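You operate a simulated robot arm through the tools that you are given. There is no shell and no other tool. Be economical: measure what you need, move in short steps, check, and stop when the job is done.

You run a simulated two-armed robot. Do the job below in one go: nothing can be reset, and whatever is moved stays where it is left.

TASK
Fetch the pen and set it on the silver tin. Pick up the white bottle labelled "Cleaner" from the left bench with one hand, pass it to the other hand and put it in the inside of the sealer. Any order will do. Set down upright: white bottle.
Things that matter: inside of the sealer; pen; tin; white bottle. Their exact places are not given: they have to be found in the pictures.

Only the result counts: the job must be done as asked and must still hold three seconds after the hand-in. Knocking over, shifting, dropping, spilling or breaking anything else fails it.

THE ROBOT
Two 7-joint arms with fingered hands on one trunk, on a base that drives. Base frame: it is fixed to the floor where the robot stands at the start and does not move with it; the origin is under the middle of the robot, x ahead of it, y to its left, z up; the surface under the hand at the start is at about z = 750. Units: mm, rad, N and s.
The left shoulder is at the start at [60, 166, 977], the right one opposite. With the tool pointing down near the work surface each hand reaches from about 360 to 860 mm from the robot's upright axis, wherever it stands, measured 20 degrees to its own side. Places, roughly: inside of the sealer (25x25 cm) [-2520, -2280, 820]. Payload 5 kg a hand.
The tool frame of a hand sits at the grasp point between the pads (the TCP): z along the fingers, y along the line on which they close. The tips reach 32 mm beyond it. Largest opening 160 mm; the body of the gripper starts 89 mm behind the TCP. The gripper is a hand of 3 fingers: y runs from the thumb to the fingers, the wrist lies at [0, 0, -267] in the tool frame, and closing takes about 1.5 s.
Orientation is told as [roll, pitch, yaw] about the base's x, y, z axes, in that order, counted from this pose: with the fingers straight down and closing along the base's y, the tool's x points along the base's -x, its y along +y and its z along -z.

THE INTERFACE
- The arms move only by the tool step_arm. It takes "left_moves", "right_moves" or both (then of equal length, played together; a hand with none holds still); each is a list of rows, each an object of numbers (a shift or turn left out is 0, a gripper value left out holds the last): "tx", "ty", "tz": the shift along the tool's x, y, z in mm; "ax", "ay", "az": the turn, a rotation vector about the tool's x, y, z in rad; "gripper": the finger opening in mm, from 0 to 160. In form: [{"tx": .., "ty": .., "tz": .., "ax": .., "ay": .., "az": .., "gripper": ..}, ...]. A call has 1 to 20 rows; each row is the pose to reach, as a shift and turn from the pose commanded when the call began, along the tool's axes at that moment. Rows are played at 5 a second. More than 50 mm and 0.15 rad between two rows, or a gripper value outside its range, and nothing of the call is played. Where a pose cannot be reached the arm comes as near as it can. A force on the tool above 40 N (or 10 N above the force at the start of the call, whichever is more), or a blocked arm, ends the call early, and 0.2 s more pass. The fingers move at their own pace (about 45 mm/s each) and stop on an object; they squeeze with about 33 N. The grip force told is the motor's: it shows also when the fingers shut on nothing. Time passes only in rows, and 0.2 s behind the last, so rows that repeat a pose let the fingers close. It gives the time, the measured TCP pose, the force on the tool (base axes), the opening and the grip force at its end, in the units of the frame above (readings bear some noise), with the torque about the TCP (base axes, N m) and any sound that the robot's microphone picked up, and new pictures: "pictures" is both (left out), scene, wrist or none (wrist: the cameras of the hands that moved).
- Cameras (640 x 400 px; columns grow to the right, rows downward): "scene" is now at [44.2, -23.3, 1613.1]; the picture's right is [-0.28, -0.96, -0.00], its down [-0.72, 0.21, -0.66] and it looks along [0.63, -0.18, -0.75] (base axes); focal length 250 px, centre (320, 200). "left" rides on the left gripper at [-65, -4, -116] in its tool frame; the picture's right is [0.06, -1.00, 0.00], its down [0.87, 0.05, -0.49] and it looks along [0.49, 0.03, 0.87] (tool axes); focal length 261 px, centre (320, 200). "right" rides on the right gripper at [65, -4, -116] in its tool frame; the picture's right is [0.06, 1.00, 0.00], its down [-0.87, 0.05, -0.49] and it looks along [-0.49, 0.03, 0.87] (tool axes); focal length 261 px, centre (320, 200).
- lift_body(by): slides the trunk up (or, below 0, down) by that many mm; the arms and the scene camera ride with it, the base frame stays. It gives what a move gives, with no picture.
- base_move(legs): drives the robot by 1 to 6 legs, each [ahead, turn to the left] in mm and rad, along the robot's own axes; the way and the turn of a leg run together, so that a leg with both is an arc; at most 1500 mm and 3.142 rad a leg. The arms and the cameras ride along, it lands a little off, and it stops where it bumps. It gives what a move gives, and a new picture of the scene camera.
- hand_shape(shape, hand): the hand has 3 fingers and takes this shape, open, in about a second: jaw (thumb against the fingers, like two jaws); tri (thumb and two fingers); tip (a fingertip pinch); poke (one finger out to press); point (the index stretched); flat (the hand flat); cup (the hand cupped); fist (a fist). The gripper value then closes the fingers along that shape, each until it touches; the sizes above hold for jaw. It gives what a move gives, with no picture.
- head_to(pan, tilt): turns the head with the scene camera to pan (to the left, within 1.501 rad either way) and tilt (down, from -0.506 to 1.204), counted from straight ahead of the robot. It gives what a move gives, and a new picture of the scene camera.
- measure_at(camera, pixels): there is no depth. For up to 12 entries [column, row, z] of the newest picture of that camera ("zoom" is the newest enlarged one), the place [x, y] in the base frame at which the ray of that pixel passes the height z, good to about 3 mm. No time passes.
- zoom(camera, box): a new picture of the part [left, top, right, bottom] of that camera's present view, enlarged. No time passes.
- job_done(): hands the job in; it is judged then, once.

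Work in short steps. Measure before you move; look again where a grasp or a placing could have gone wrong, and mend it. You have 110 turns and 260 pictures in all, those below and enlarged ones among them. Open the grippers and draw the arms clear of the work before you hand the job in, unless the task says otherwise.

The tools are called after "Emit:" as a command line: name --argument value ..., lists and objects as JSON in quotes. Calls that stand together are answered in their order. step_arm: Moves the arms, as the interface text tells. Its arguments: {"type":"object","properties":{"left_moves":{"type":"array"},"right_moves":{"type":"array"},"pictures":{"type":"string","enum":["both","scene","wrist","none"]}},"required":[]} The other tools are called the same way: lift_body (by) slides the trunk up or down; hand_shape (shape, hand) gives the hand a shape; base_move (legs) drives the base; head_to (pan, tilt) turns the head that bears the scene camera; measure_at (camera, pixels) gives the place at which the rays of pixels pass given heights; zoom (camera, box) takes an enlarged picture of a part of a camera's view; job_done () hands the job in.

At the start:

```text
clock: 0.0
left_position: [613.2, 8.6, 1075.6]
left_ee_rot: [0.001, -0.001, 0.0]
left_force: [-0.1, 0.6, 0.3]
left_torque: [0.01, 0.0, 0.01]
left_grip_width: 159.8
left_grip_force: 0.1
left_shape: jaw
right_position: [570.4, -457.0, 1088.7]
right_ee_rot: [0.0, 0.0, 0.0]
right_force: [0.1, -0.3, -0.2]
right_torque: [-0.01, 0.01, -0.05]
right_grip_width: 160.1
right_grip_force: 0.0
right_shape: jaw
trunk travel left (down, up): [-525.0, 65.0]
robot x, y, heading: [-2.2, 2.2, -0.002]
head pan, tilt: [-0.283, 0.855]
```

scene: 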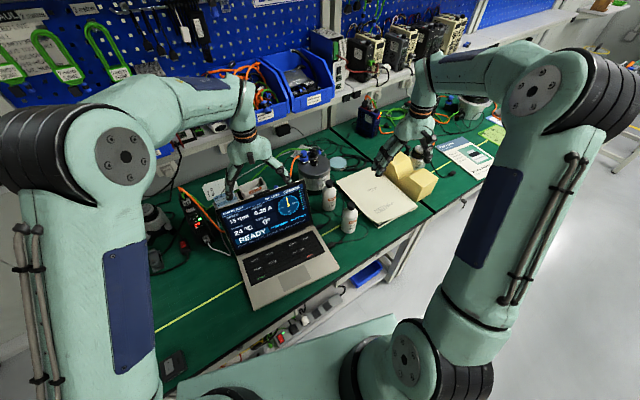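
right: 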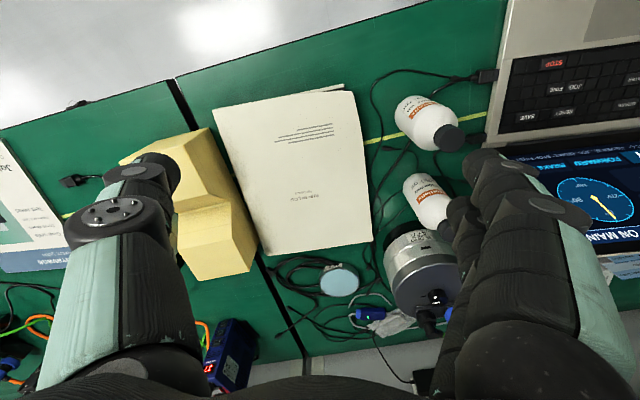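
left: 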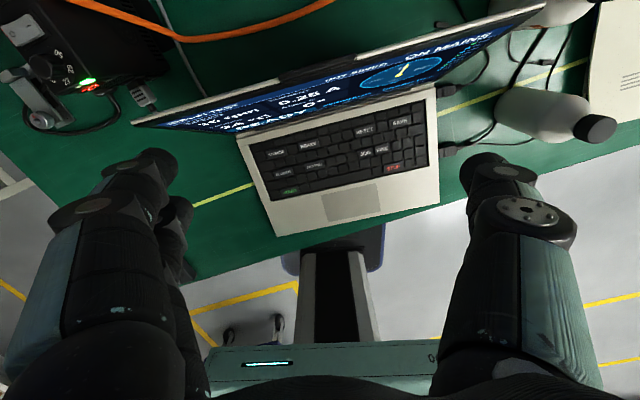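

The start picture shows two white bottles near (330,195) and (349,218), and a disc at (337,163). I enlarge the bench to find the labels, the tin and the pen.

Emit:
zoom --camera "scene" --box '[280, 130, 440, 250]'

Emit:
zoom --camera "right" --box '[260, 80, 500, 340]'

Emit:
zoom --camera "scene" --box '[130, 160, 290, 390]'

```text
3.33 times, centred on (360, 190) of scene
```

zoom: 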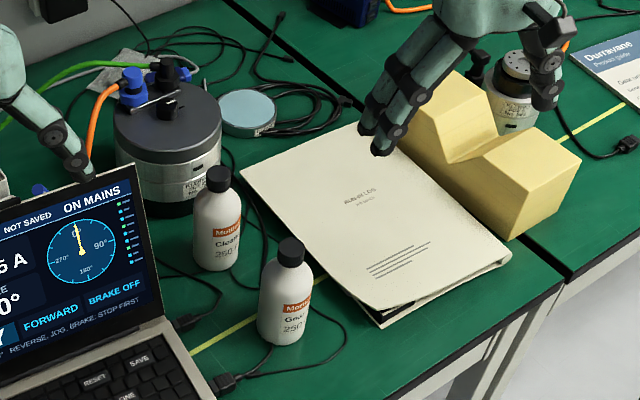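

```text
1.54 times, centred on (380, 210) of right
```

zoom: 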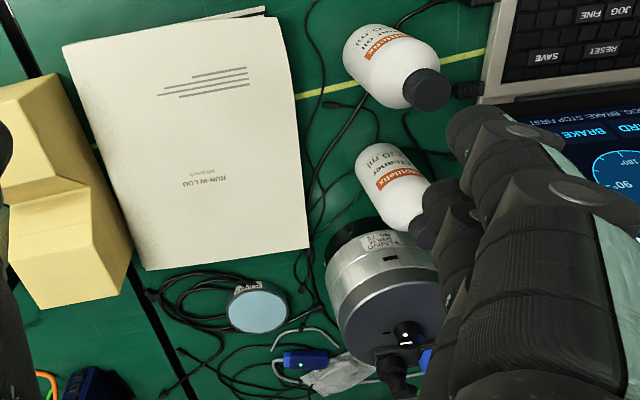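

```text
1.74 times, centred on (210, 275) of scene
```

zoom: 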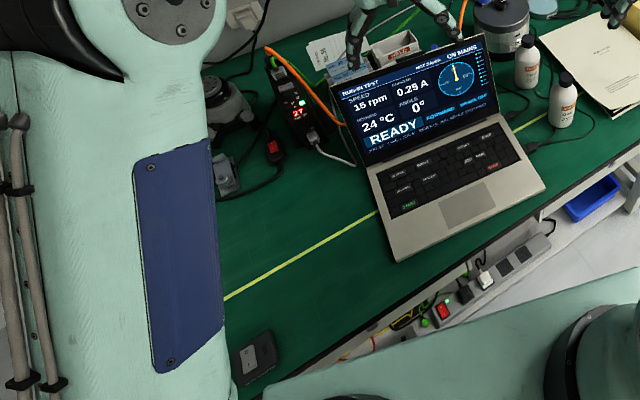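

The bottle next to the laptop (zoomed 217,220) reads "Cleaner"; the nearer one is "Gear oil". No pen or silver tin yet, so I look around with the head.

Emit:
head_to --pan 0.6 --tilt 0.8

Emit:
head_to --pan -0.9 --tilt 0.6

Emit:
head_to --pan -1.5 --tilt 0.3

Emit:
head_to --pan 1.5 --tilt 0.3

```text
clock: 1.2
left_position: [613.7, 7.8, 1075.9]
left_ee_rot: [0.001, 0.0, 0.0]
left_force: [0.3, -0.4, -0.1]
left_torque: [-0.01, 0.04, -0.01]
left_grip_width: 160.1
left_grip_force: 0.0
left_shape: jaw
right_position: [570.2, -457.9, 1087.7]
right_ee_rot: [-0.001, 0.001, -0.002]
right_force: [0.2, 0.1, 0.0]
right_torque: [-0.03, 0.03, 0.0]
right_grip_width: 159.9
right_grip_force: 0.0
right_shape: jaw
trunk travel left (down, up): [-525.0, 65.0]
robot x, y, heading: [0.8, -0.7, 0.004]
head pan, tilt: [0.6, 0.799]
```

scene: 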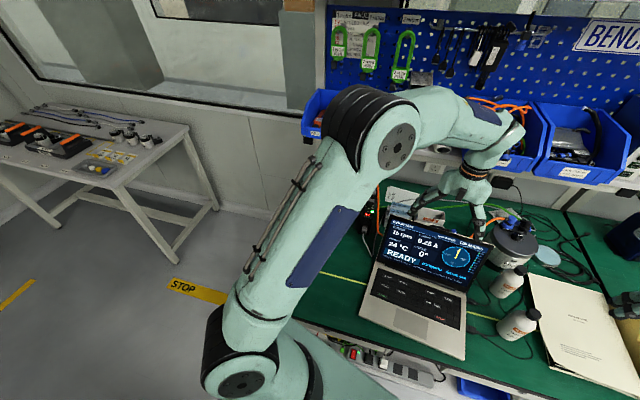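

```text
clock: 2.8
left_position: [612.7, 7.5, 1076.0]
left_ee_rot: [0.001, -0.002, -0.001]
left_force: [-0.3, 0.7, 1.0]
left_torque: [-0.03, -0.03, -0.02]
left_grip_width: 159.9
left_grip_force: 0.1
left_shape: jaw
right_position: [569.8, -456.8, 1088.9]
right_ee_rot: [0.001, -0.001, -0.001]
right_force: [0.0, 0.1, 0.4]
right_torque: [-0.01, 0.0, 0.0]
right_grip_width: 160.0
right_grip_force: 0.1
right_shape: jaw
trunk travel left (down, up): [-525.0, 65.0]
robot x, y, heading: [1.9, 0.4, -0.0]
head pan, tilt: [-0.901, 0.6]
```

scene: 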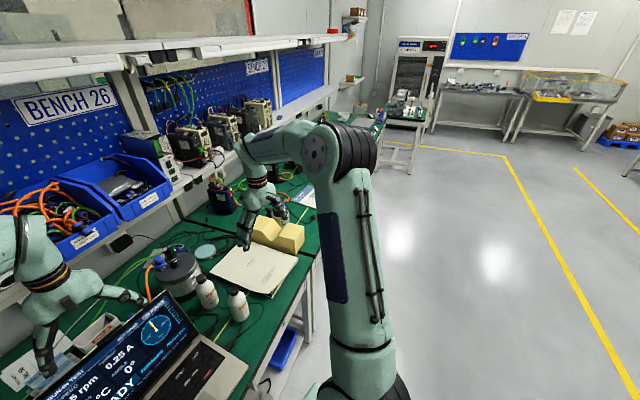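

```text
clock: 3.8
left_position: [614.3, 7.2, 1076.7]
left_ee_rot: [-0.002, 0.002, -0.001]
left_force: [-0.2, 0.7, 0.3]
left_torque: [-0.02, 0.01, -0.03]
left_grip_width: 159.9
left_grip_force: 0.0
left_shape: jaw
right_position: [570.5, -456.5, 1087.7]
right_ee_rot: [0.001, 0.001, 0.0]
right_force: [0.1, -0.1, -0.4]
right_torque: [-0.02, 0.03, 0.0]
right_grip_width: 159.9
right_grip_force: 0.0
right_shape: jaw
trunk travel left (down, up): [-525.0, 65.0]
robot x, y, heading: [-3.5, -1.5, 0.001]
head pan, tilt: [-1.499, 0.3]
```

scene: 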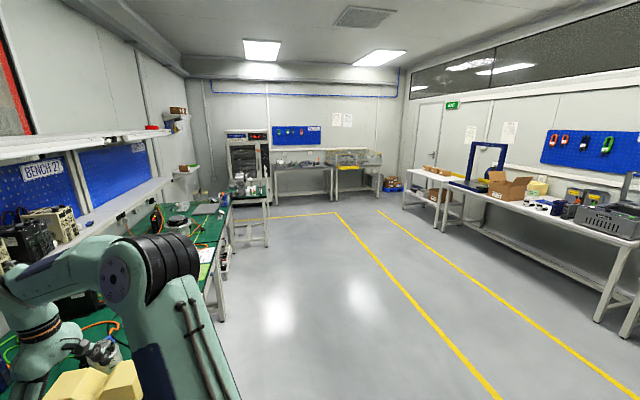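

```text
clock: 6.4
left_position: [614.8, 7.9, 1075.2]
left_ee_rot: [0.0, 0.001, 0.001]
left_force: [0.0, 0.6, 0.3]
left_torque: [0.0, -0.01, -0.01]
left_grip_width: 159.8
left_grip_force: 0.0
left_shape: jaw
right_position: [570.1, -457.7, 1087.0]
right_ee_rot: [-0.001, 0.0, 0.0]
right_force: [-1.0, -1.0, -0.3]
right_torque: [0.02, -0.04, -0.04]
right_grip_width: 159.9
right_grip_force: 0.0
right_shape: jaw
trunk travel left (down, up): [-525.0, 65.0]
robot x, y, heading: [-3.5, 3.0, -0.003]
head pan, tilt: [1.499, 0.3]
```

scene: 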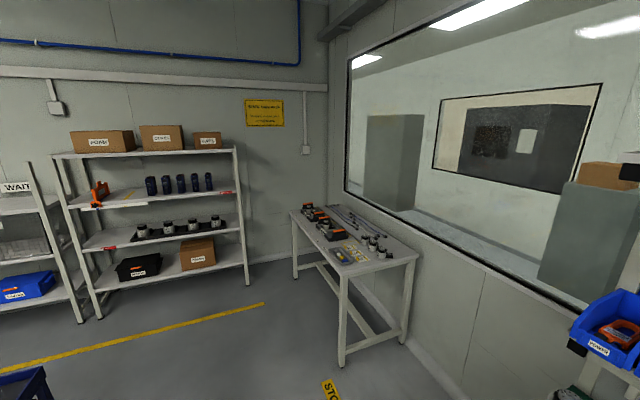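

The rear-right bench (around (490,170) in the pan -1.5 picture) likely holds the sealer. I look again at both areas with zooms to find pen and tin.

Emit:
head_to --pan -1.5 --tilt 0.3

Emit:
zoom --camera "scene" --box '[400, 120, 640, 270]'

Emit:
zoom --camera "scene" --box '[100, 150, 280, 290]'

Emit:
zoom --camera "scene" --box '[220, 110, 400, 220]'

Emit:
head_to --pan -0.45 --tilt 0.75

Emit:
zoom --camera "scene" --box '[330, 60, 490, 180]'

Emit:
zoom --camera "scene" --box '[100, 100, 340, 250]'

```text
clock: 9.0
left_position: [614.2, 8.6, 1077.0]
left_ee_rot: [0.0, 0.0, 0.0]
left_force: [-0.3, -0.3, -0.2]
left_torque: [-0.03, -0.01, 0.0]
left_grip_width: 160.0
left_grip_force: 0.0
left_shape: jaw
right_position: [570.1, -457.1, 1088.0]
right_ee_rot: [0.0, 0.001, 0.001]
right_force: [-0.6, -0.6, 0.2]
right_torque: [0.0, 0.0, -0.01]
right_grip_width: 159.7
right_grip_force: 0.1
right_shape: jaw
trunk travel left (down, up): [-525.0, 65.0]
robot x, y, heading: [-0.4, -1.7, -0.0]
head pan, tilt: [-1.499, 0.3]
```

scene: 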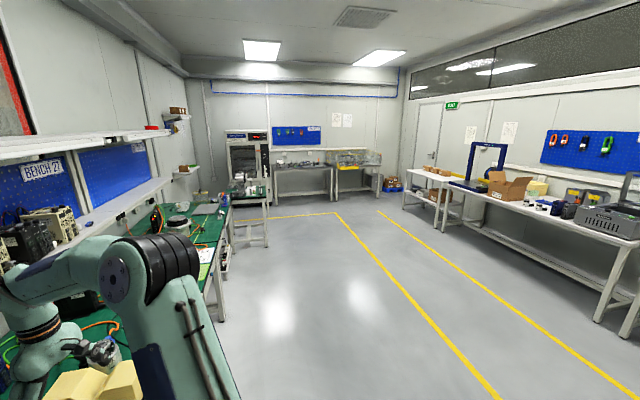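

```text
2.67 times, centred on (520, 195) of scene
```

zoom: 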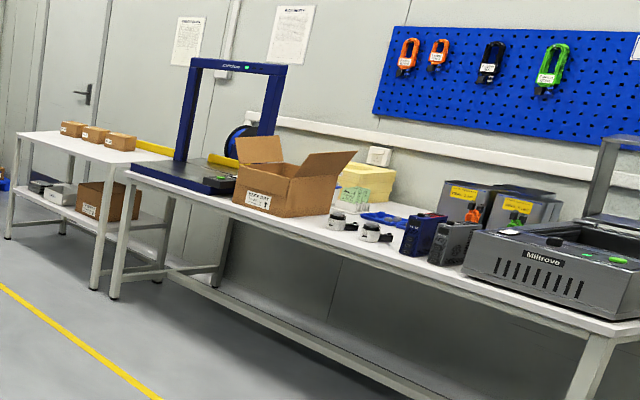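

```text
2.86 times, centred on (190, 220) of scene
```

zoom: 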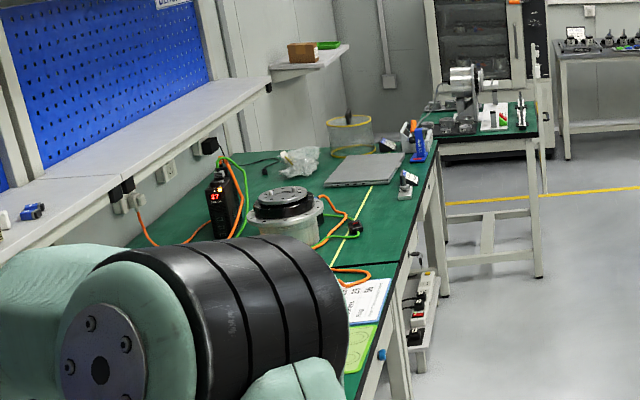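

```text
3.56 times, centred on (310, 165) of scene
```

zoom: 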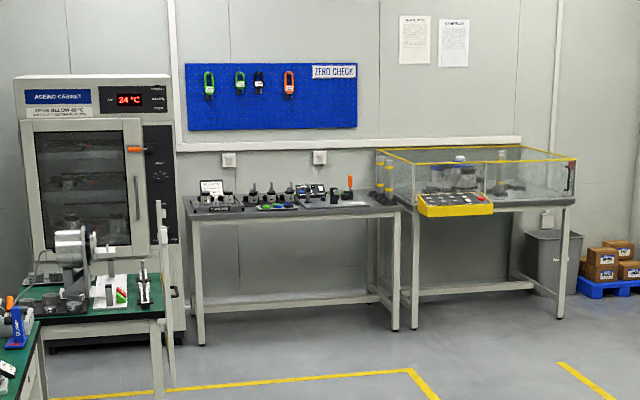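

```text
clock: 10.3
left_position: [613.4, 7.5, 1075.2]
left_ee_rot: [-0.001, 0.0, -0.001]
left_force: [0.2, -0.3, 0.2]
left_torque: [-0.04, 0.03, 0.04]
left_grip_width: 159.9
left_grip_force: 0.1
left_shape: jaw
right_position: [570.5, -456.5, 1088.5]
right_ee_rot: [0.001, 0.0, 0.0]
right_force: [1.2, -0.3, -0.9]
right_torque: [0.0, 0.01, -0.03]
right_grip_width: 159.9
right_grip_force: 0.1
right_shape: jaw
trunk travel left (down, up): [-525.0, 65.0]
robot x, y, heading: [0.9, -1.8, 0.003]
head pan, tilt: [-0.45, 0.75]
```

scene: 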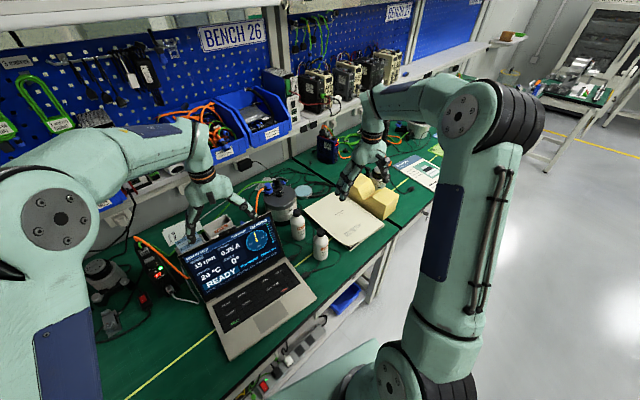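

```text
3.33 times, centred on (410, 120) of scene
```

zoom: 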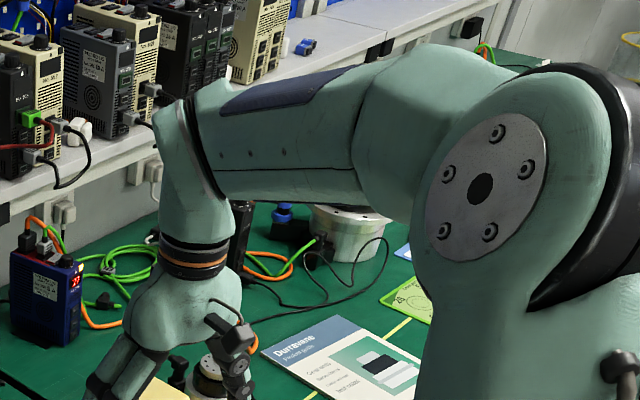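

```text
2.67 times, centred on (220, 175) of scene
```

zoom: 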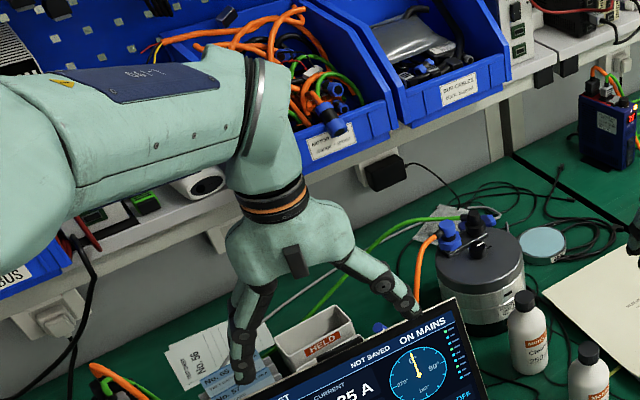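

I zoom on the disc at (303,192) and the bench's far left, which could hide the pen.

Emit:
zoom --camera "scene" --box '[270, 170, 350, 230]'

Emit:
zoom --camera "scene" --box '[70, 220, 240, 400]'

Emit:
zoom --camera "right" --box '[0, 40, 260, 400]'

Emit:
zoom --camera "left" --box '[0, 0, 240, 200]'

Emit:
head_to --pan 0.9 --tilt 0.5

Emit:
zoom --camera "scene" --box '[60, 120, 320, 300]'

```text
6.67 times, centred on (310, 200) of scene
```

zoom: 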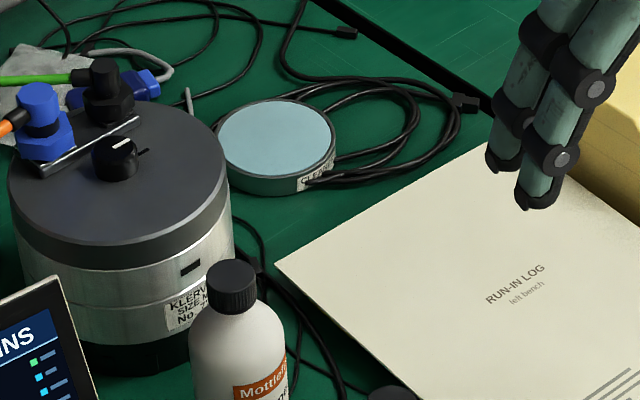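

```text
2.22 times, centred on (155, 310) of scene
```

zoom: 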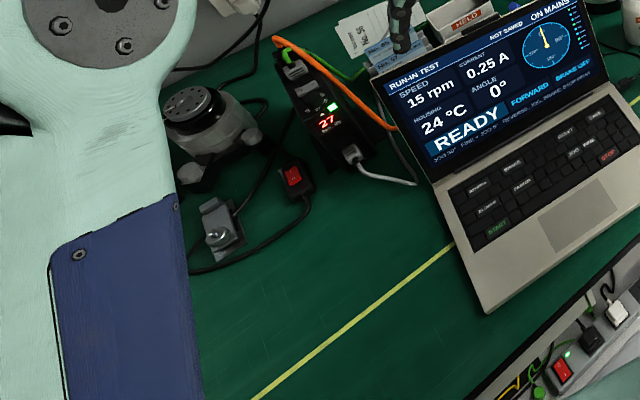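

```text
1.11 times, centred on (130, 220) of right
```

zoom: 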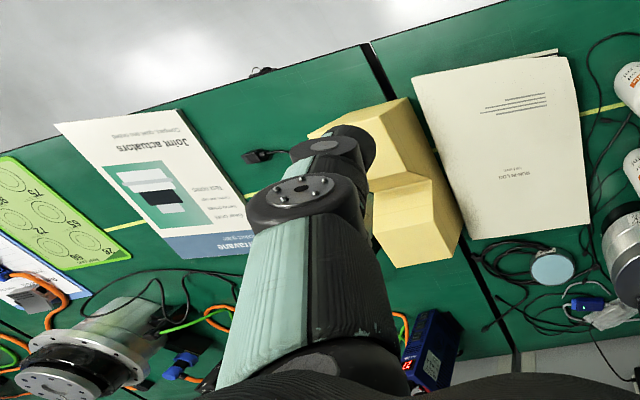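

```text
2.00 times, centred on (120, 100) of left
```

zoom: 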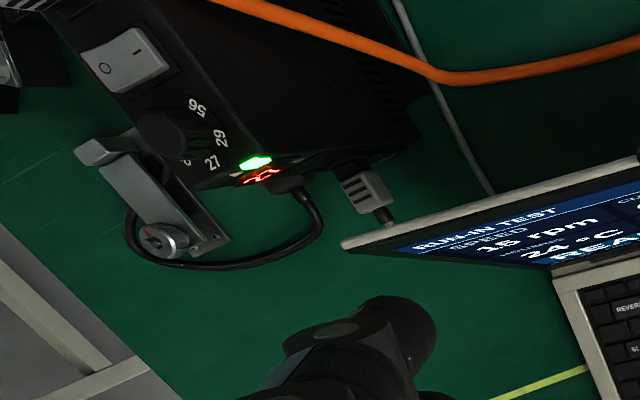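

```text
clock: 11.8
left_position: [613.6, 6.9, 1075.0]
left_ee_rot: [0.001, 0.0, 0.001]
left_force: [0.5, -0.7, 0.6]
left_torque: [-0.01, 0.0, -0.01]
left_grip_width: 159.9
left_grip_force: 0.0
left_shape: jaw
right_position: [570.8, -457.5, 1089.2]
right_ee_rot: [0.0, 0.001, -0.001]
right_force: [-0.3, -0.1, -0.1]
right_torque: [0.03, 0.01, -0.01]
right_grip_width: 160.1
right_grip_force: 0.1
right_shape: jaw
trunk travel left (down, up): [-525.0, 65.0]
robot x, y, heading: [2.8, -0.6, 0.002]
head pan, tilt: [0.901, 0.499]
```

scene: 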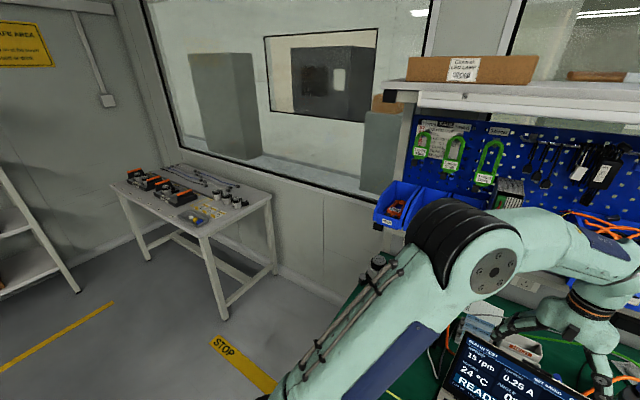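

```text
2.22 times, centred on (190, 210) of scene
```

zoom: 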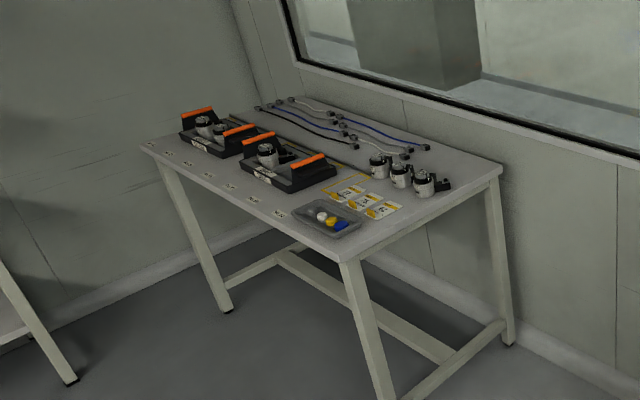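

No pen seen yet. I'll take the Cleaner bottle first; look back at the bench and measure the bottle and its neighbours.

Emit:
head_to --pan -0.25 --tilt 0.95

Emit:
zoom --camera "scene" --box '[280, 110, 400, 210]'

```text
clock: 13.2
left_position: [613.6, 8.4, 1075.5]
left_ee_rot: [-0.001, 0.0, 0.0]
left_force: [0.4, 0.3, 0.2]
left_torque: [-0.01, -0.01, -0.04]
left_grip_width: 159.7
left_grip_force: 0.0
left_shape: jaw
right_position: [570.1, -456.9, 1088.8]
right_ee_rot: [0.001, 0.0, 0.0]
right_force: [-0.2, -0.3, 0.2]
right_torque: [-0.02, -0.01, 0.01]
right_grip_width: 159.8
right_grip_force: 0.0
right_shape: jaw
trunk travel left (down, up): [-525.0, 65.0]
robot x, y, heading: [-2.8, -2.0, -0.002]
head pan, tilt: [-0.25, 0.949]
```

scene: 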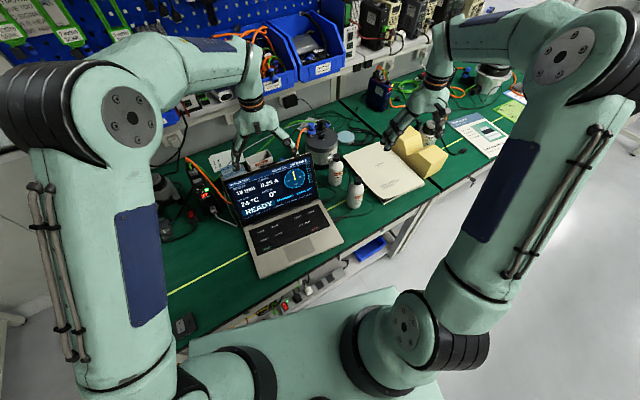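

```text
4.00 times, centred on (340, 160) of scene
```

zoom: 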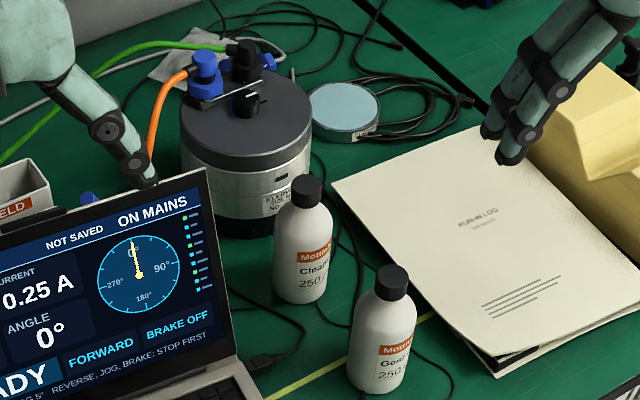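

I measure bottle bases (z 750) and caps at candidate heights.

Emit:
measure_at --camera "zoom" --pixels '[[298, 300, 750], [276, 285, 750], [326, 285, 750], [307, 178, 890], [307, 178, 900], [307, 178, 910], [373, 393, 750], [391, 268, 900], [245, 220, 750], [310, 195, 860], [205, 185, 960], [236, 365, 790]]'

Emit:
measure_at --camera "right" --pixels '[[413, 190, 750], [456, 205, 890], [405, 115, 750], [446, 137, 890]]'

```text
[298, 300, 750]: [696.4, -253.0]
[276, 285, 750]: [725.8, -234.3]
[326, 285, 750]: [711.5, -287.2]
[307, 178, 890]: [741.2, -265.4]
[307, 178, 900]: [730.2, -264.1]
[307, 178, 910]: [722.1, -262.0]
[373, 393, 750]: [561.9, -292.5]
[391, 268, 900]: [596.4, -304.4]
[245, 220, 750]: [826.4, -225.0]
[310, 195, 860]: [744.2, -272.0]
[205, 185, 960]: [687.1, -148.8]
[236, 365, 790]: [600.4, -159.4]
```

```text
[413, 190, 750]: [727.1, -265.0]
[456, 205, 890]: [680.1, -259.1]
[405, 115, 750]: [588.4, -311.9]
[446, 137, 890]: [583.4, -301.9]
```

The Cleaner stands at about (722,-261), height ~160. I plan a side grasp from the right (over the booklet). I check the room between base and bench to drive nearer.

Emit:
measure_at --camera "left" --pixels '[[290, 238, 750], [200, 280, 750], [280, 350, 300], [280, 350, 500], [340, 228, 0], [340, 335, 0]]'

Emit:
head_to --pan 0.0 --tilt 1.2

```text
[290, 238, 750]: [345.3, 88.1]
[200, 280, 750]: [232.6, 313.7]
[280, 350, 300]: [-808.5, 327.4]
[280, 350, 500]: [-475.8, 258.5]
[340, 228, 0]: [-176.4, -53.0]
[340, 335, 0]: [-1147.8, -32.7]
```

```text
clock: 13.9
left_position: [614.6, 8.0, 1076.3]
left_ee_rot: [0.001, 0.001, 0.0]
left_force: [-1.0, 0.3, -0.1]
left_torque: [-0.01, 0.04, -0.02]
left_grip_width: 159.8
left_grip_force: 0.1
left_shape: jaw
right_position: [570.2, -457.2, 1088.8]
right_ee_rot: [0.0, 0.001, 0.0]
right_force: [0.0, -1.0, -0.2]
right_torque: [0.02, 0.02, -0.01]
right_grip_width: 159.7
right_grip_force: 0.1
right_shape: jaw
trunk travel left (down, up): [-525.0, 65.0]
robot x, y, heading: [1.0, 0.3, -0.0]
head pan, tilt: [0.0, 1.201]
```

scene: 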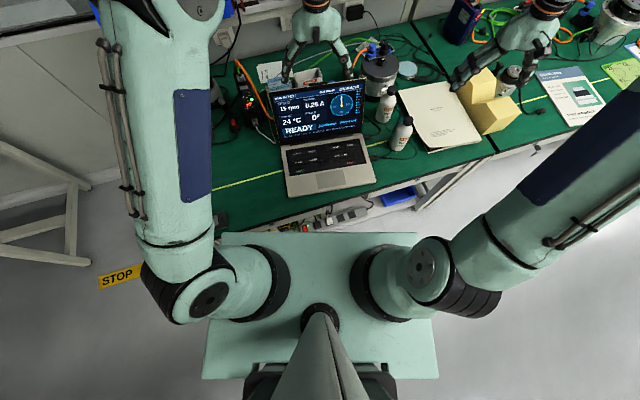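

The bench edge is ~350 mm from the base axis, so I stay put. I turn the right hand to point left (30° down, closing along x) above the booklet, with opening 110.

Emit:
step_arm --right_moves '[{"tx": -10, "ty": 6, "tz": 10, "ax": -0.0627, "ay": 0.0627, "az": 0.1087, "gripper": 110}, {"tx": -20, "ty": 12, "tz": 20, "ax": -0.1255, "ay": 0.1255, "az": 0.2173}, {"tx": -30, "ty": 18, "tz": 30, "ax": -0.1882, "ay": 0.1882, "az": 0.326}, {"tx": -40, "ty": 24, "tz": 40, "ax": -0.2509, "ay": 0.2509, "az": 0.4346}, {"tx": -50, "ty": 30, "tz": 49, "ax": -0.3137, "ay": 0.3137, "az": 0.5433}, {"tx": -60, "ty": 36, "tz": 59, "ax": -0.3764, "ay": 0.3764, "az": 0.6519}, {"tx": -70, "ty": 42, "tz": 69, "ax": -0.4391, "ay": 0.4391, "az": 0.7606}, {"tx": -80, "ty": 48, "tz": 79, "ax": -0.5018, "ay": 0.5018, "az": 0.8692}, {"tx": -90, "ty": 53, "tz": 89, "ax": -0.5646, "ay": 0.5646, "az": 0.9779}, {"tx": -100, "ty": 59, "tz": 99, "ax": -0.6273, "ay": 0.6273, "az": 1.0865}, {"tx": -110, "ty": 65, "tz": 108, "ax": -0.69, "ay": 0.69, "az": 1.1952}, {"tx": -120, "ty": 71, "tz": 118, "ax": -0.7528, "ay": 0.7528, "az": 1.3038}, {"tx": -130, "ty": 77, "tz": 128, "ax": -0.8155, "ay": 0.8155, "az": 1.4125}, {"tx": -130, "ty": 77, "tz": 128, "ax": -0.8155, "ay": 0.8155, "az": 1.4125}]'

```text
clock: 16.9
left_position: [615.3, 7.5, 1076.3]
left_ee_rot: [0.001, 0.0, -0.001]
left_force: [-0.9, -0.6, 0.5]
left_torque: [-0.03, 0.03, 0.03]
left_grip_width: 159.9
left_grip_force: 0.1
left_shape: jaw
right_position: [701.7, -380.5, 961.1]
right_ee_rot: [0.0, 1.049, -1.572]
right_force: [-0.2, -0.7, 0.4]
right_torque: [0.02, 0.01, 0.0]
right_grip_width: 110.4
right_grip_force: 0.1
right_shape: jaw
trunk travel left (down, up): [-525.0, 65.0]
robot x, y, heading: [-1.0, -1.0, 0.004]
head pan, tilt: [0.0, 1.201]
```

scene: 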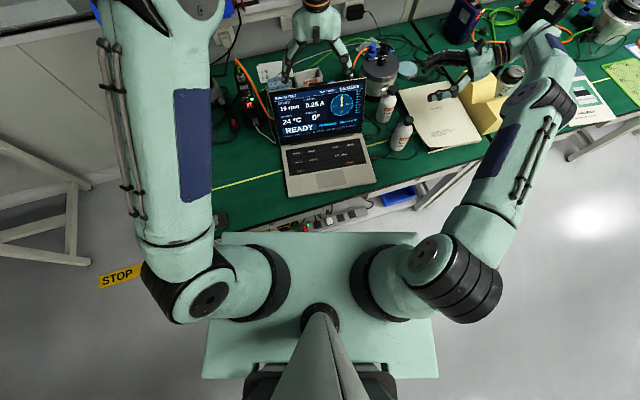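
right: 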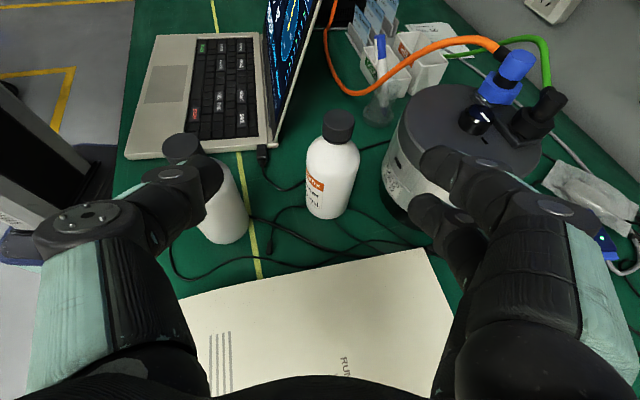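

Reached well; behind the laptop there's a slender thing with a blue top in a glass at (381,80), perhaps the pen. I zoom in.

Emit:
zoom --camera "right" --box '[320, 0, 480, 130]'

Emit:
measure_at --camera "right" --pixels '[[328, 216, 752], [338, 112, 910], [222, 240, 752], [338, 112, 900], [378, 120, 752], [381, 36, 890], [381, 36, 850], [390, 208, 760]]'

```text
3.08 times, centred on (400, 65) of right
```

zoom: 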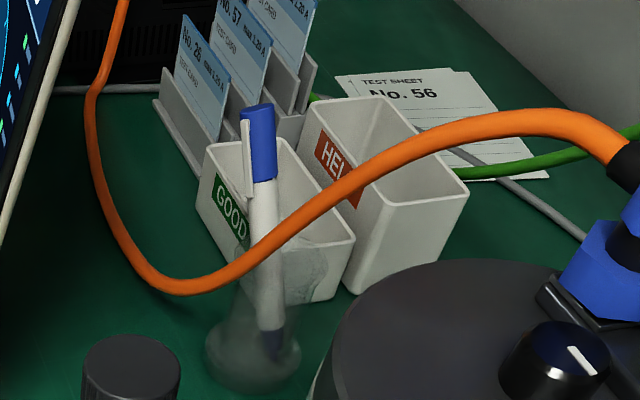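

```text
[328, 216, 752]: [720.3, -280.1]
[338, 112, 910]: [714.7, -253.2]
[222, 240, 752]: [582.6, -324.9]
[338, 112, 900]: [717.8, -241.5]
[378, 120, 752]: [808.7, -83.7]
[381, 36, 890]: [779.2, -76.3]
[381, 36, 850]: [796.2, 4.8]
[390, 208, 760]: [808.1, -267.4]
```

The pen stands in a glass at about (800,-80). Now I approach the Cleaner: move to the pre-grasp point behind it.

Emit:
step_arm --right_moves '[{"tx": -30, "ty": 6, "tz": 28}, {"tx": -60, "ty": 12, "tz": 57}, {"tx": -88, "ty": 17, "tz": 85}, {"tx": -88, "ty": 17, "tz": 85}]'

Emit:
zoom --camera "scene" --box '[480, 30, 640, 150]'

```text
clock: 17.9
left_position: [614.0, 7.2, 1075.0]
left_ee_rot: [0.0, 0.0, 0.001]
left_force: [0.3, -0.5, 0.2]
left_torque: [0.02, 0.04, 0.01]
left_grip_width: 159.9
left_grip_force: 0.1
left_shape: jaw
right_position: [715.6, -343.4, 845.8]
right_ee_rot: [-0.001, 1.047, -1.572]
right_force: [-0.2, 0.1, -0.3]
right_torque: [0.02, 0.0, 0.01]
right_grip_width: 110.4
right_grip_force: 0.1
right_shape: jaw
right hand out of reach, approached as far as the arm can: row 3, 4
trunk travel left (down, up): [-525.0, 65.0]
robot x, y, heading: [1.2, 1.1, -0.002]
head pan, tilt: [0.0, 1.201]
```

scene: 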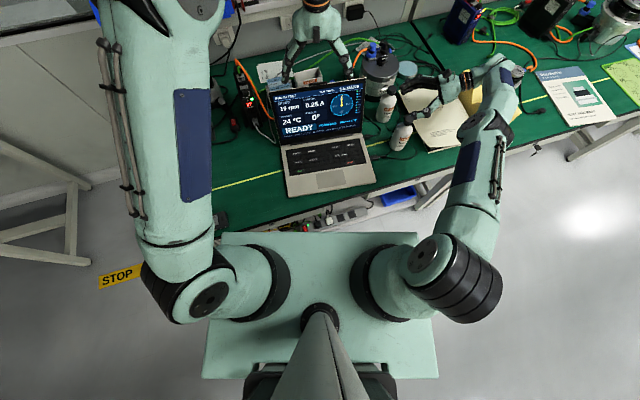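
right: 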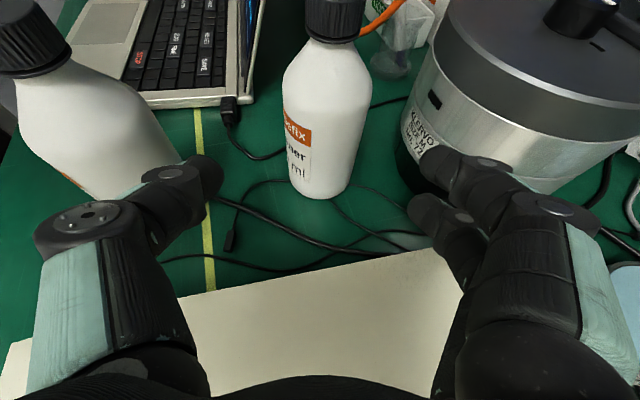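

```text
3.33 times, centred on (560, 90) of scene
```

zoom: 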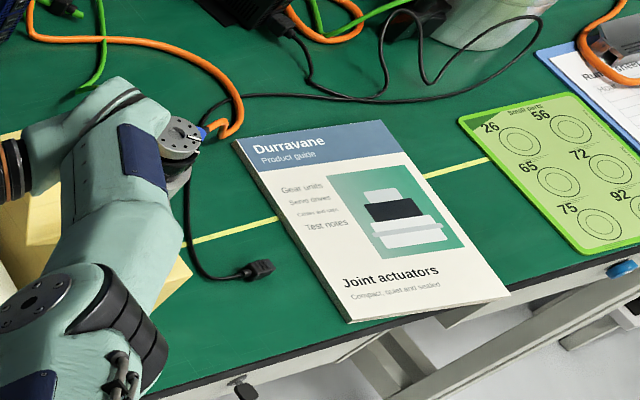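

The pose is near the reach limit, but moving forward will ease it. I check the motor's clearance to the right-hand finger.

Emit:
measure_at --camera "right" --pixels '[[395, 150, 755], [410, 185, 755], [408, 105, 790], [432, 40, 880], [470, 75, 870], [318, 198, 752], [348, 165, 752], [284, 150, 770], [334, 12, 905], [370, 130, 790]]'

```text
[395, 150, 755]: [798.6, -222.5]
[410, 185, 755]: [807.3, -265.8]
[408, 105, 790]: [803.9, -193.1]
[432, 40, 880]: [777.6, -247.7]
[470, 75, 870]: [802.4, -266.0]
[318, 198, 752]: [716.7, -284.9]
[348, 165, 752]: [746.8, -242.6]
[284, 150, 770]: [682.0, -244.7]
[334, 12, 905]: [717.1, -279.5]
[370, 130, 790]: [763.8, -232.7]
```

Motor edge is at x≈800; I narrow the opening to 86 and slide 107 mm forward, then look.

Emit:
step_arm --right_moves '[{"gripper": 86}, {"tx": 0, "tz": 10}, {"tx": 1, "tz": 32}, {"tx": 2, "tz": 55}, {"tx": 4, "tz": 80}, {"tx": 5, "ty": -1, "tz": 107}, {"tx": 5, "ty": -1, "tz": 107}]'

```text
clock: 19.5
left_position: [613.8, 8.7, 1076.6]
left_ee_rot: [0.001, -0.001, 0.0]
left_force: [0.1, 0.5, 0.1]
left_torque: [0.01, 0.01, 0.01]
left_grip_width: 159.8
left_grip_force: 0.1
left_shape: jaw
right_position: [714.1, -248.1, 795.9]
right_ee_rot: [0.001, 1.047, -1.571]
right_force: [-3.4, 0.0, -0.1]
right_torque: [0.01, -0.05, 0.02]
right_grip_width: 85.2
right_grip_force: 0.0
right_shape: jaw
trunk travel left (down, up): [-525.0, 65.0]
robot x, y, heading: [-0.6, 1.7, -0.004]
head pan, tilt: [0.0, 1.201]
```

scene: 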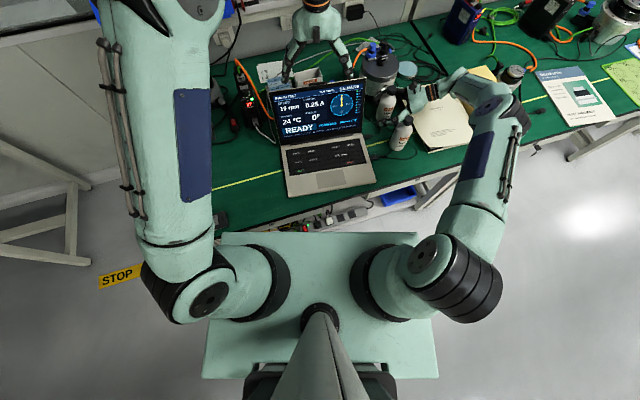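
right: 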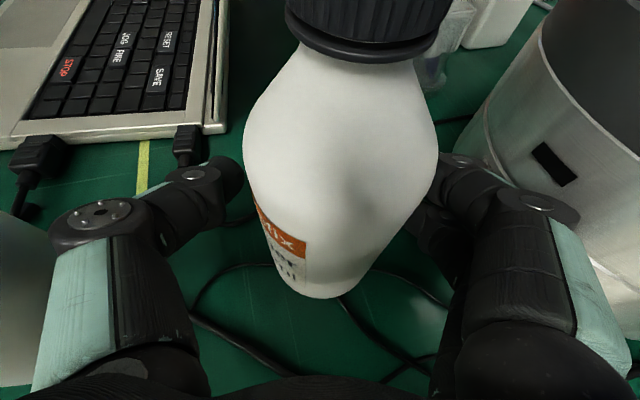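

The bottle is between the fingers; I close.

Emit:
step_arm --right_moves '[{"gripper": 60}, {"gripper": 45}, {"gripper": 40}, {"gripper": 40}, {"gripper": 40}, {"gripper": 40}, {"gripper": 40}]' --pictures "wrist"

```text
clock: 21.1
left_position: [614.7, 7.1, 1075.9]
left_ee_rot: [-0.001, -0.001, -0.001]
left_force: [-0.4, -0.6, -0.2]
left_torque: [0.01, 0.01, -0.03]
left_grip_width: 159.9
left_grip_force: 0.0
left_shape: jaw
right_position: [714.5, -248.1, 797.2]
right_ee_rot: [0.0, 1.048, -1.57]
right_force: [2.1, 0.9, 0.6]
right_torque: [0.04, -0.05, 0.02]
right_grip_width: 41.3
right_grip_force: 0.1
right_shape: jaw
trunk travel left (down, up): [-525.0, 65.0]
robot x, y, heading: [0.5, 2.4, -0.001]
head pan, tilt: [0.0, 1.201]
```

right: 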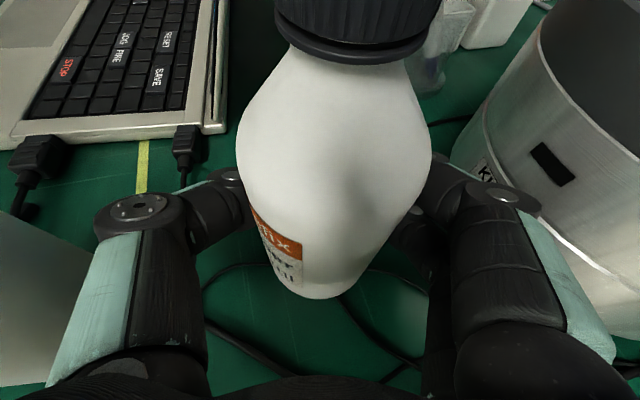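

No squeeze yet at 41 mm; I command fully closed.

Emit:
step_arm --right_moves '[{"gripper": 25}, {"gripper": 10}, {"gripper": 0}, {"gripper": 0}, {"gripper": 0}, {"gripper": 0}]' --pictures "wrist"

```text
clock: 22.5
left_position: [613.6, 8.3, 1075.1]
left_ee_rot: [0.0, 0.001, 0.0]
left_force: [0.4, 0.3, -0.2]
left_torque: [0.0, 0.0, 0.03]
left_grip_width: 159.8
left_grip_force: 0.0
left_shape: jaw
right_position: [714.4, -247.6, 797.6]
right_ee_rot: [-0.002, 1.047, -1.572]
right_force: [0.6, 0.7, -0.9]
right_torque: [0.01, 0.01, 0.05]
right_grip_width: 13.9
right_grip_force: 32.7
right_shape: jaw
trunk travel left (down, up): [-525.0, 65.0]
robot x, y, heading: [3.5, 0.5, -0.002]
head pan, tilt: [0.0, 1.201]
```

right: 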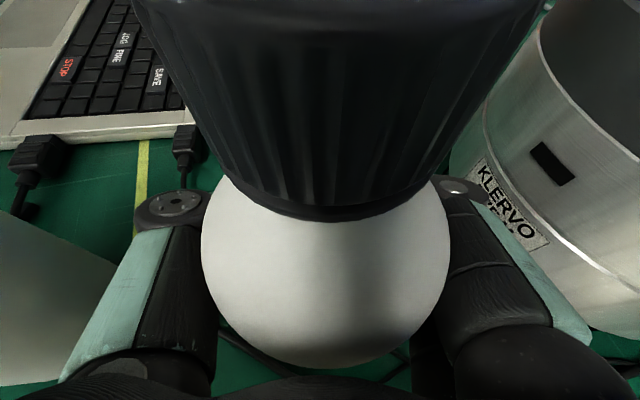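

The fingers closed beyond the bottle's middle and squeezed it toward the palm, tilting it. I look from the scene camera before opening.

Emit:
head_to --pan -0.3 --tilt 1.0

Emit:
zoom --camera "scene" --box '[300, 90, 440, 200]'

```text
clock: 23.3
left_position: [613.8, 8.0, 1076.8]
left_ee_rot: [0.001, 0.001, 0.0]
left_force: [0.4, -0.2, 0.2]
left_torque: [-0.03, 0.0, -0.01]
left_grip_width: 160.0
left_grip_force: 0.0
left_shape: jaw
right_position: [713.6, -246.9, 797.0]
right_ee_rot: [0.0, 1.047, -1.573]
right_force: [0.5, 0.9, 0.5]
right_torque: [-0.01, 0.04, 0.03]
right_grip_width: 13.7
right_grip_force: 33.3
right_shape: jaw
trunk travel left (down, up): [-525.0, 65.0]
robot x, y, heading: [7.0, -2.3, -0.005]
head pan, tilt: [-0.3, 1.0]
```

scene: 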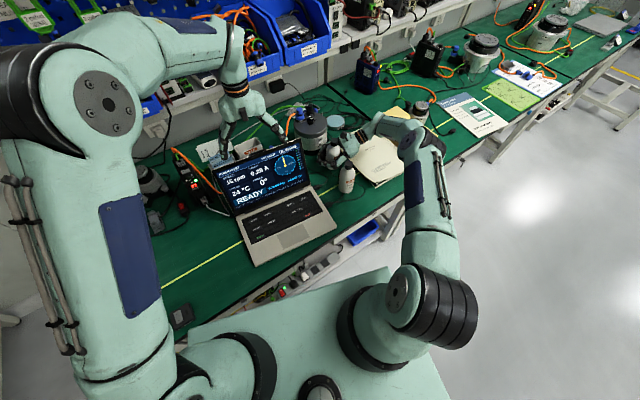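

```text
3.64 times, centred on (370, 145) of scene
```

zoom: 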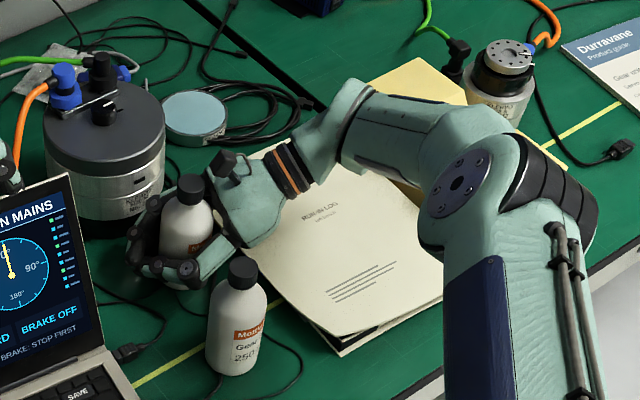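

The fingers envelop the bottle firmly, slightly tilted against the palm. I lift it straight up 150 mm and look.

Emit:
step_arm --right_moves '[{"tx": 26, "tz": -15, "gripper": 0}, {"tx": 52, "tz": -30}, {"tx": 78, "tz": -45}, {"tx": 104, "tz": -60}, {"tx": 130, "tz": -75}, {"tx": 130, "tz": -75}]'

Emit:
zoom --camera "scene" --box '[300, 90, 440, 200]'

```text
clock: 24.7
left_position: [614.5, 7.7, 1075.6]
left_ee_rot: [-0.001, -0.001, -0.001]
left_force: [-0.1, -0.2, 0.5]
left_torque: [-0.02, -0.02, 0.01]
left_grip_width: 159.9
left_grip_force: 0.0
left_shape: jaw
right_position: [715.1, -247.5, 947.1]
right_ee_rot: [-0.002, 1.048, -1.573]
right_force: [-0.4, -0.4, -1.0]
right_torque: [0.0, 0.02, 0.0]
right_grip_width: 13.6
right_grip_force: 33.2
right_shape: jaw
trunk travel left (down, up): [-525.0, 65.0]
robot x, y, heading: [1.2, 2.9, -0.008]
head pan, tilt: [-0.3, 1.0]
```

scene: 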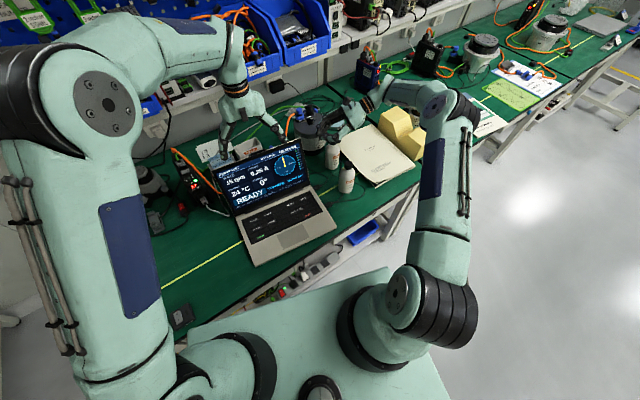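
right: 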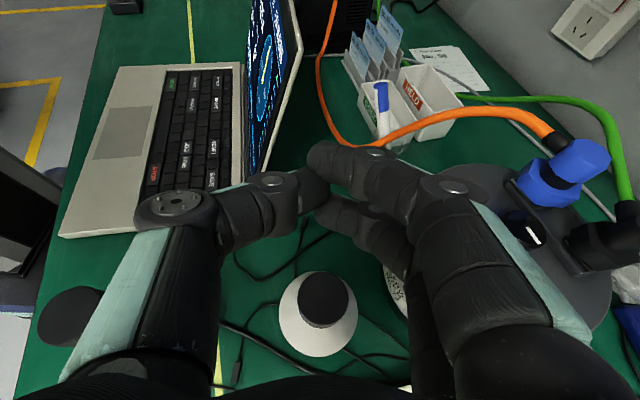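

```text
3.64 times, centred on (370, 145) of scene
```

zoom: 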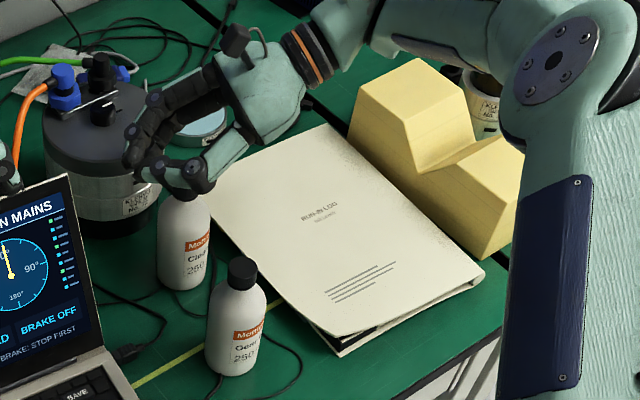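

The bottle slipped out and still stands upright. I measure its new place.

Emit:
measure_at --camera "right" --pixels '[[323, 298, 910], [323, 298, 900], [323, 298, 890], [318, 355, 850]]'

Emit:
measure_at --camera "zoom" --pixels '[[180, 290, 751], [157, 272, 751], [210, 272, 751], [230, 375, 751], [205, 358, 751], [262, 358, 751]]'

Emit:
step_arm --right_moves '[{"tz": -40, "gripper": 60}, {"tz": -80, "gripper": 100}, {"tz": -100, "gripper": 110}, {"tz": -100}, {"tz": -100}]'

Emit:
zoom --camera "scene" --box '[310, 120, 380, 200]'

```text
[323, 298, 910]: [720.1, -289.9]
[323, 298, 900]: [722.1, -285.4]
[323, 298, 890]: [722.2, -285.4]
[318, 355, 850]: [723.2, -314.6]
```

```text
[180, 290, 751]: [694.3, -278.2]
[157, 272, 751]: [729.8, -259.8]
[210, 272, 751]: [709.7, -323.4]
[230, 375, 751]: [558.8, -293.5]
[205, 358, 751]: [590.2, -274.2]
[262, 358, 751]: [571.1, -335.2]
```

```text
clock: 25.9
left_position: [613.7, 8.7, 1075.2]
left_ee_rot: [-0.001, 0.001, 0.0]
left_force: [0.1, -0.4, -0.1]
left_torque: [0.01, 0.02, -0.02]
left_grip_width: 159.7
left_grip_force: 0.0
left_shape: jaw
right_position: [712.9, -335.4, 997.8]
right_ee_rot: [0.001, 1.048, -1.57]
right_force: [-0.2, 0.2, 0.3]
right_torque: [0.01, 0.03, 0.0]
right_grip_width: 108.6
right_grip_force: 0.1
right_shape: jaw
trunk travel left (down, up): [-525.0, 65.0]
robot x, y, heading: [0.0, 0.7, -0.0]
head pan, tilt: [-0.3, 1.0]
```

scene: 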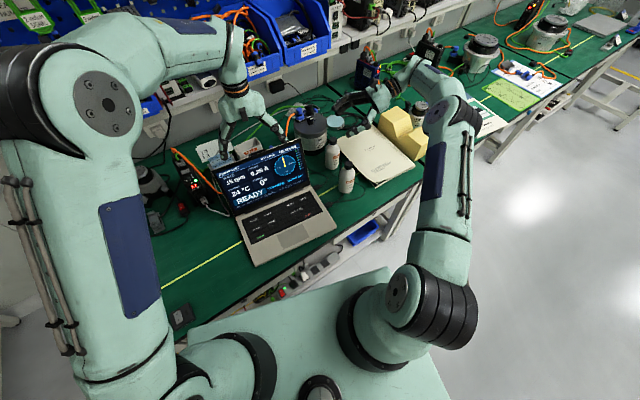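
right: 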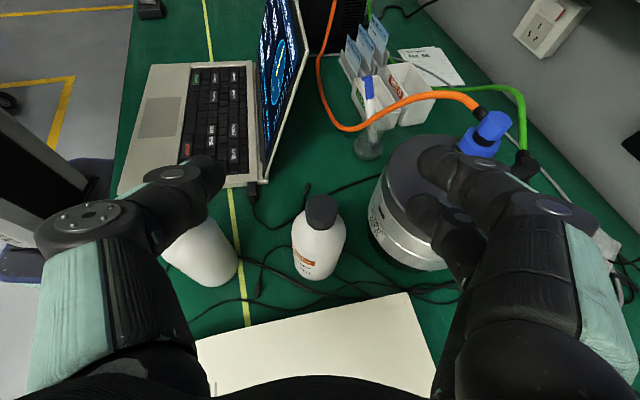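

```text
5.00 times, centred on (345, 160) of scene
```

zoom: 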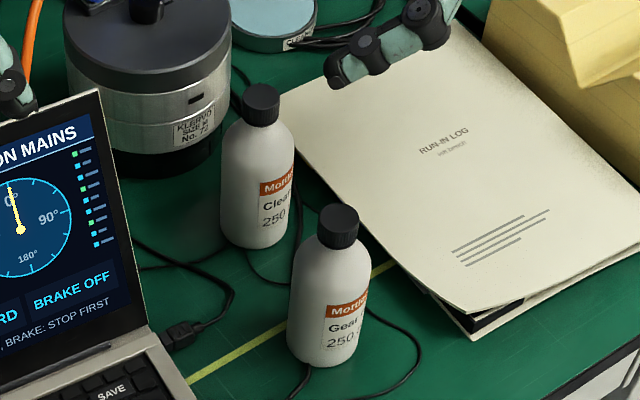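

The bottle is now at about (722,-287). I'll descend from above with the fingers straddling it, TCP on its axis, opening 92.

Emit:
step_arm --right_moves '[{"tx": 11, "ty": 4, "tz": 20, "gripper": 92}, {"tx": 22, "ty": 8, "tz": 39}, {"tx": 22, "ty": 8, "tz": 39}]'

```text
clock: 26.7
left_position: [614.9, 7.8, 1075.4]
left_ee_rot: [-0.002, 0.0, 0.001]
left_force: [0.1, 0.0, -0.2]
left_torque: [0.0, 0.03, 0.0]
left_grip_width: 160.0
left_grip_force: 0.0
left_shape: jaw
right_position: [722.9, -288.4, 997.4]
right_ee_rot: [0.0, 1.047, -1.571]
right_force: [-0.1, 0.2, 0.6]
right_torque: [0.01, 0.01, -0.01]
right_grip_width: 92.8
right_grip_force: 0.1
right_shape: jaw
trunk travel left (down, up): [-525.0, 65.0]
robot x, y, heading: [-0.7, -1.8, -0.001]
head pan, tilt: [-0.3, 1.0]
```

scene: 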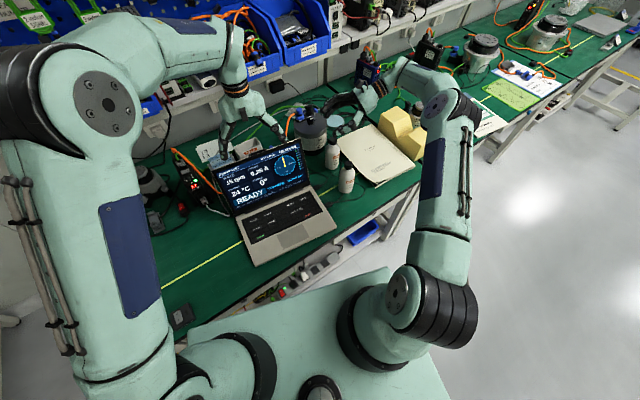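
right: 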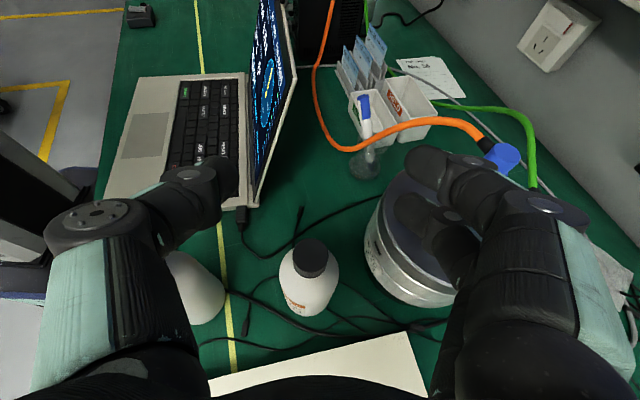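

I measure the cap once more for exact alignment.

Emit:
measure_at --camera "right" --pixels '[[311, 250, 910], [311, 252, 900], [300, 315, 752], [440, 295, 800], [440, 305, 760], [420, 300, 760]]'

Emit:
zoom --camera "right" --box '[240, 200, 480, 350]'

```text
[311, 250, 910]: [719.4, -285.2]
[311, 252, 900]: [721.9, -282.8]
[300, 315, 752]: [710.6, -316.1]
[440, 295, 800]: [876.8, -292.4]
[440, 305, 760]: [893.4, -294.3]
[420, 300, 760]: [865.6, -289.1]
```

```text
2.67 times, centred on (360, 275) of right
```

zoom: 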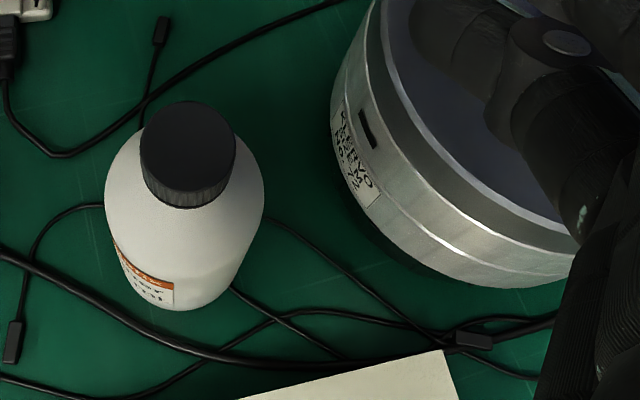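

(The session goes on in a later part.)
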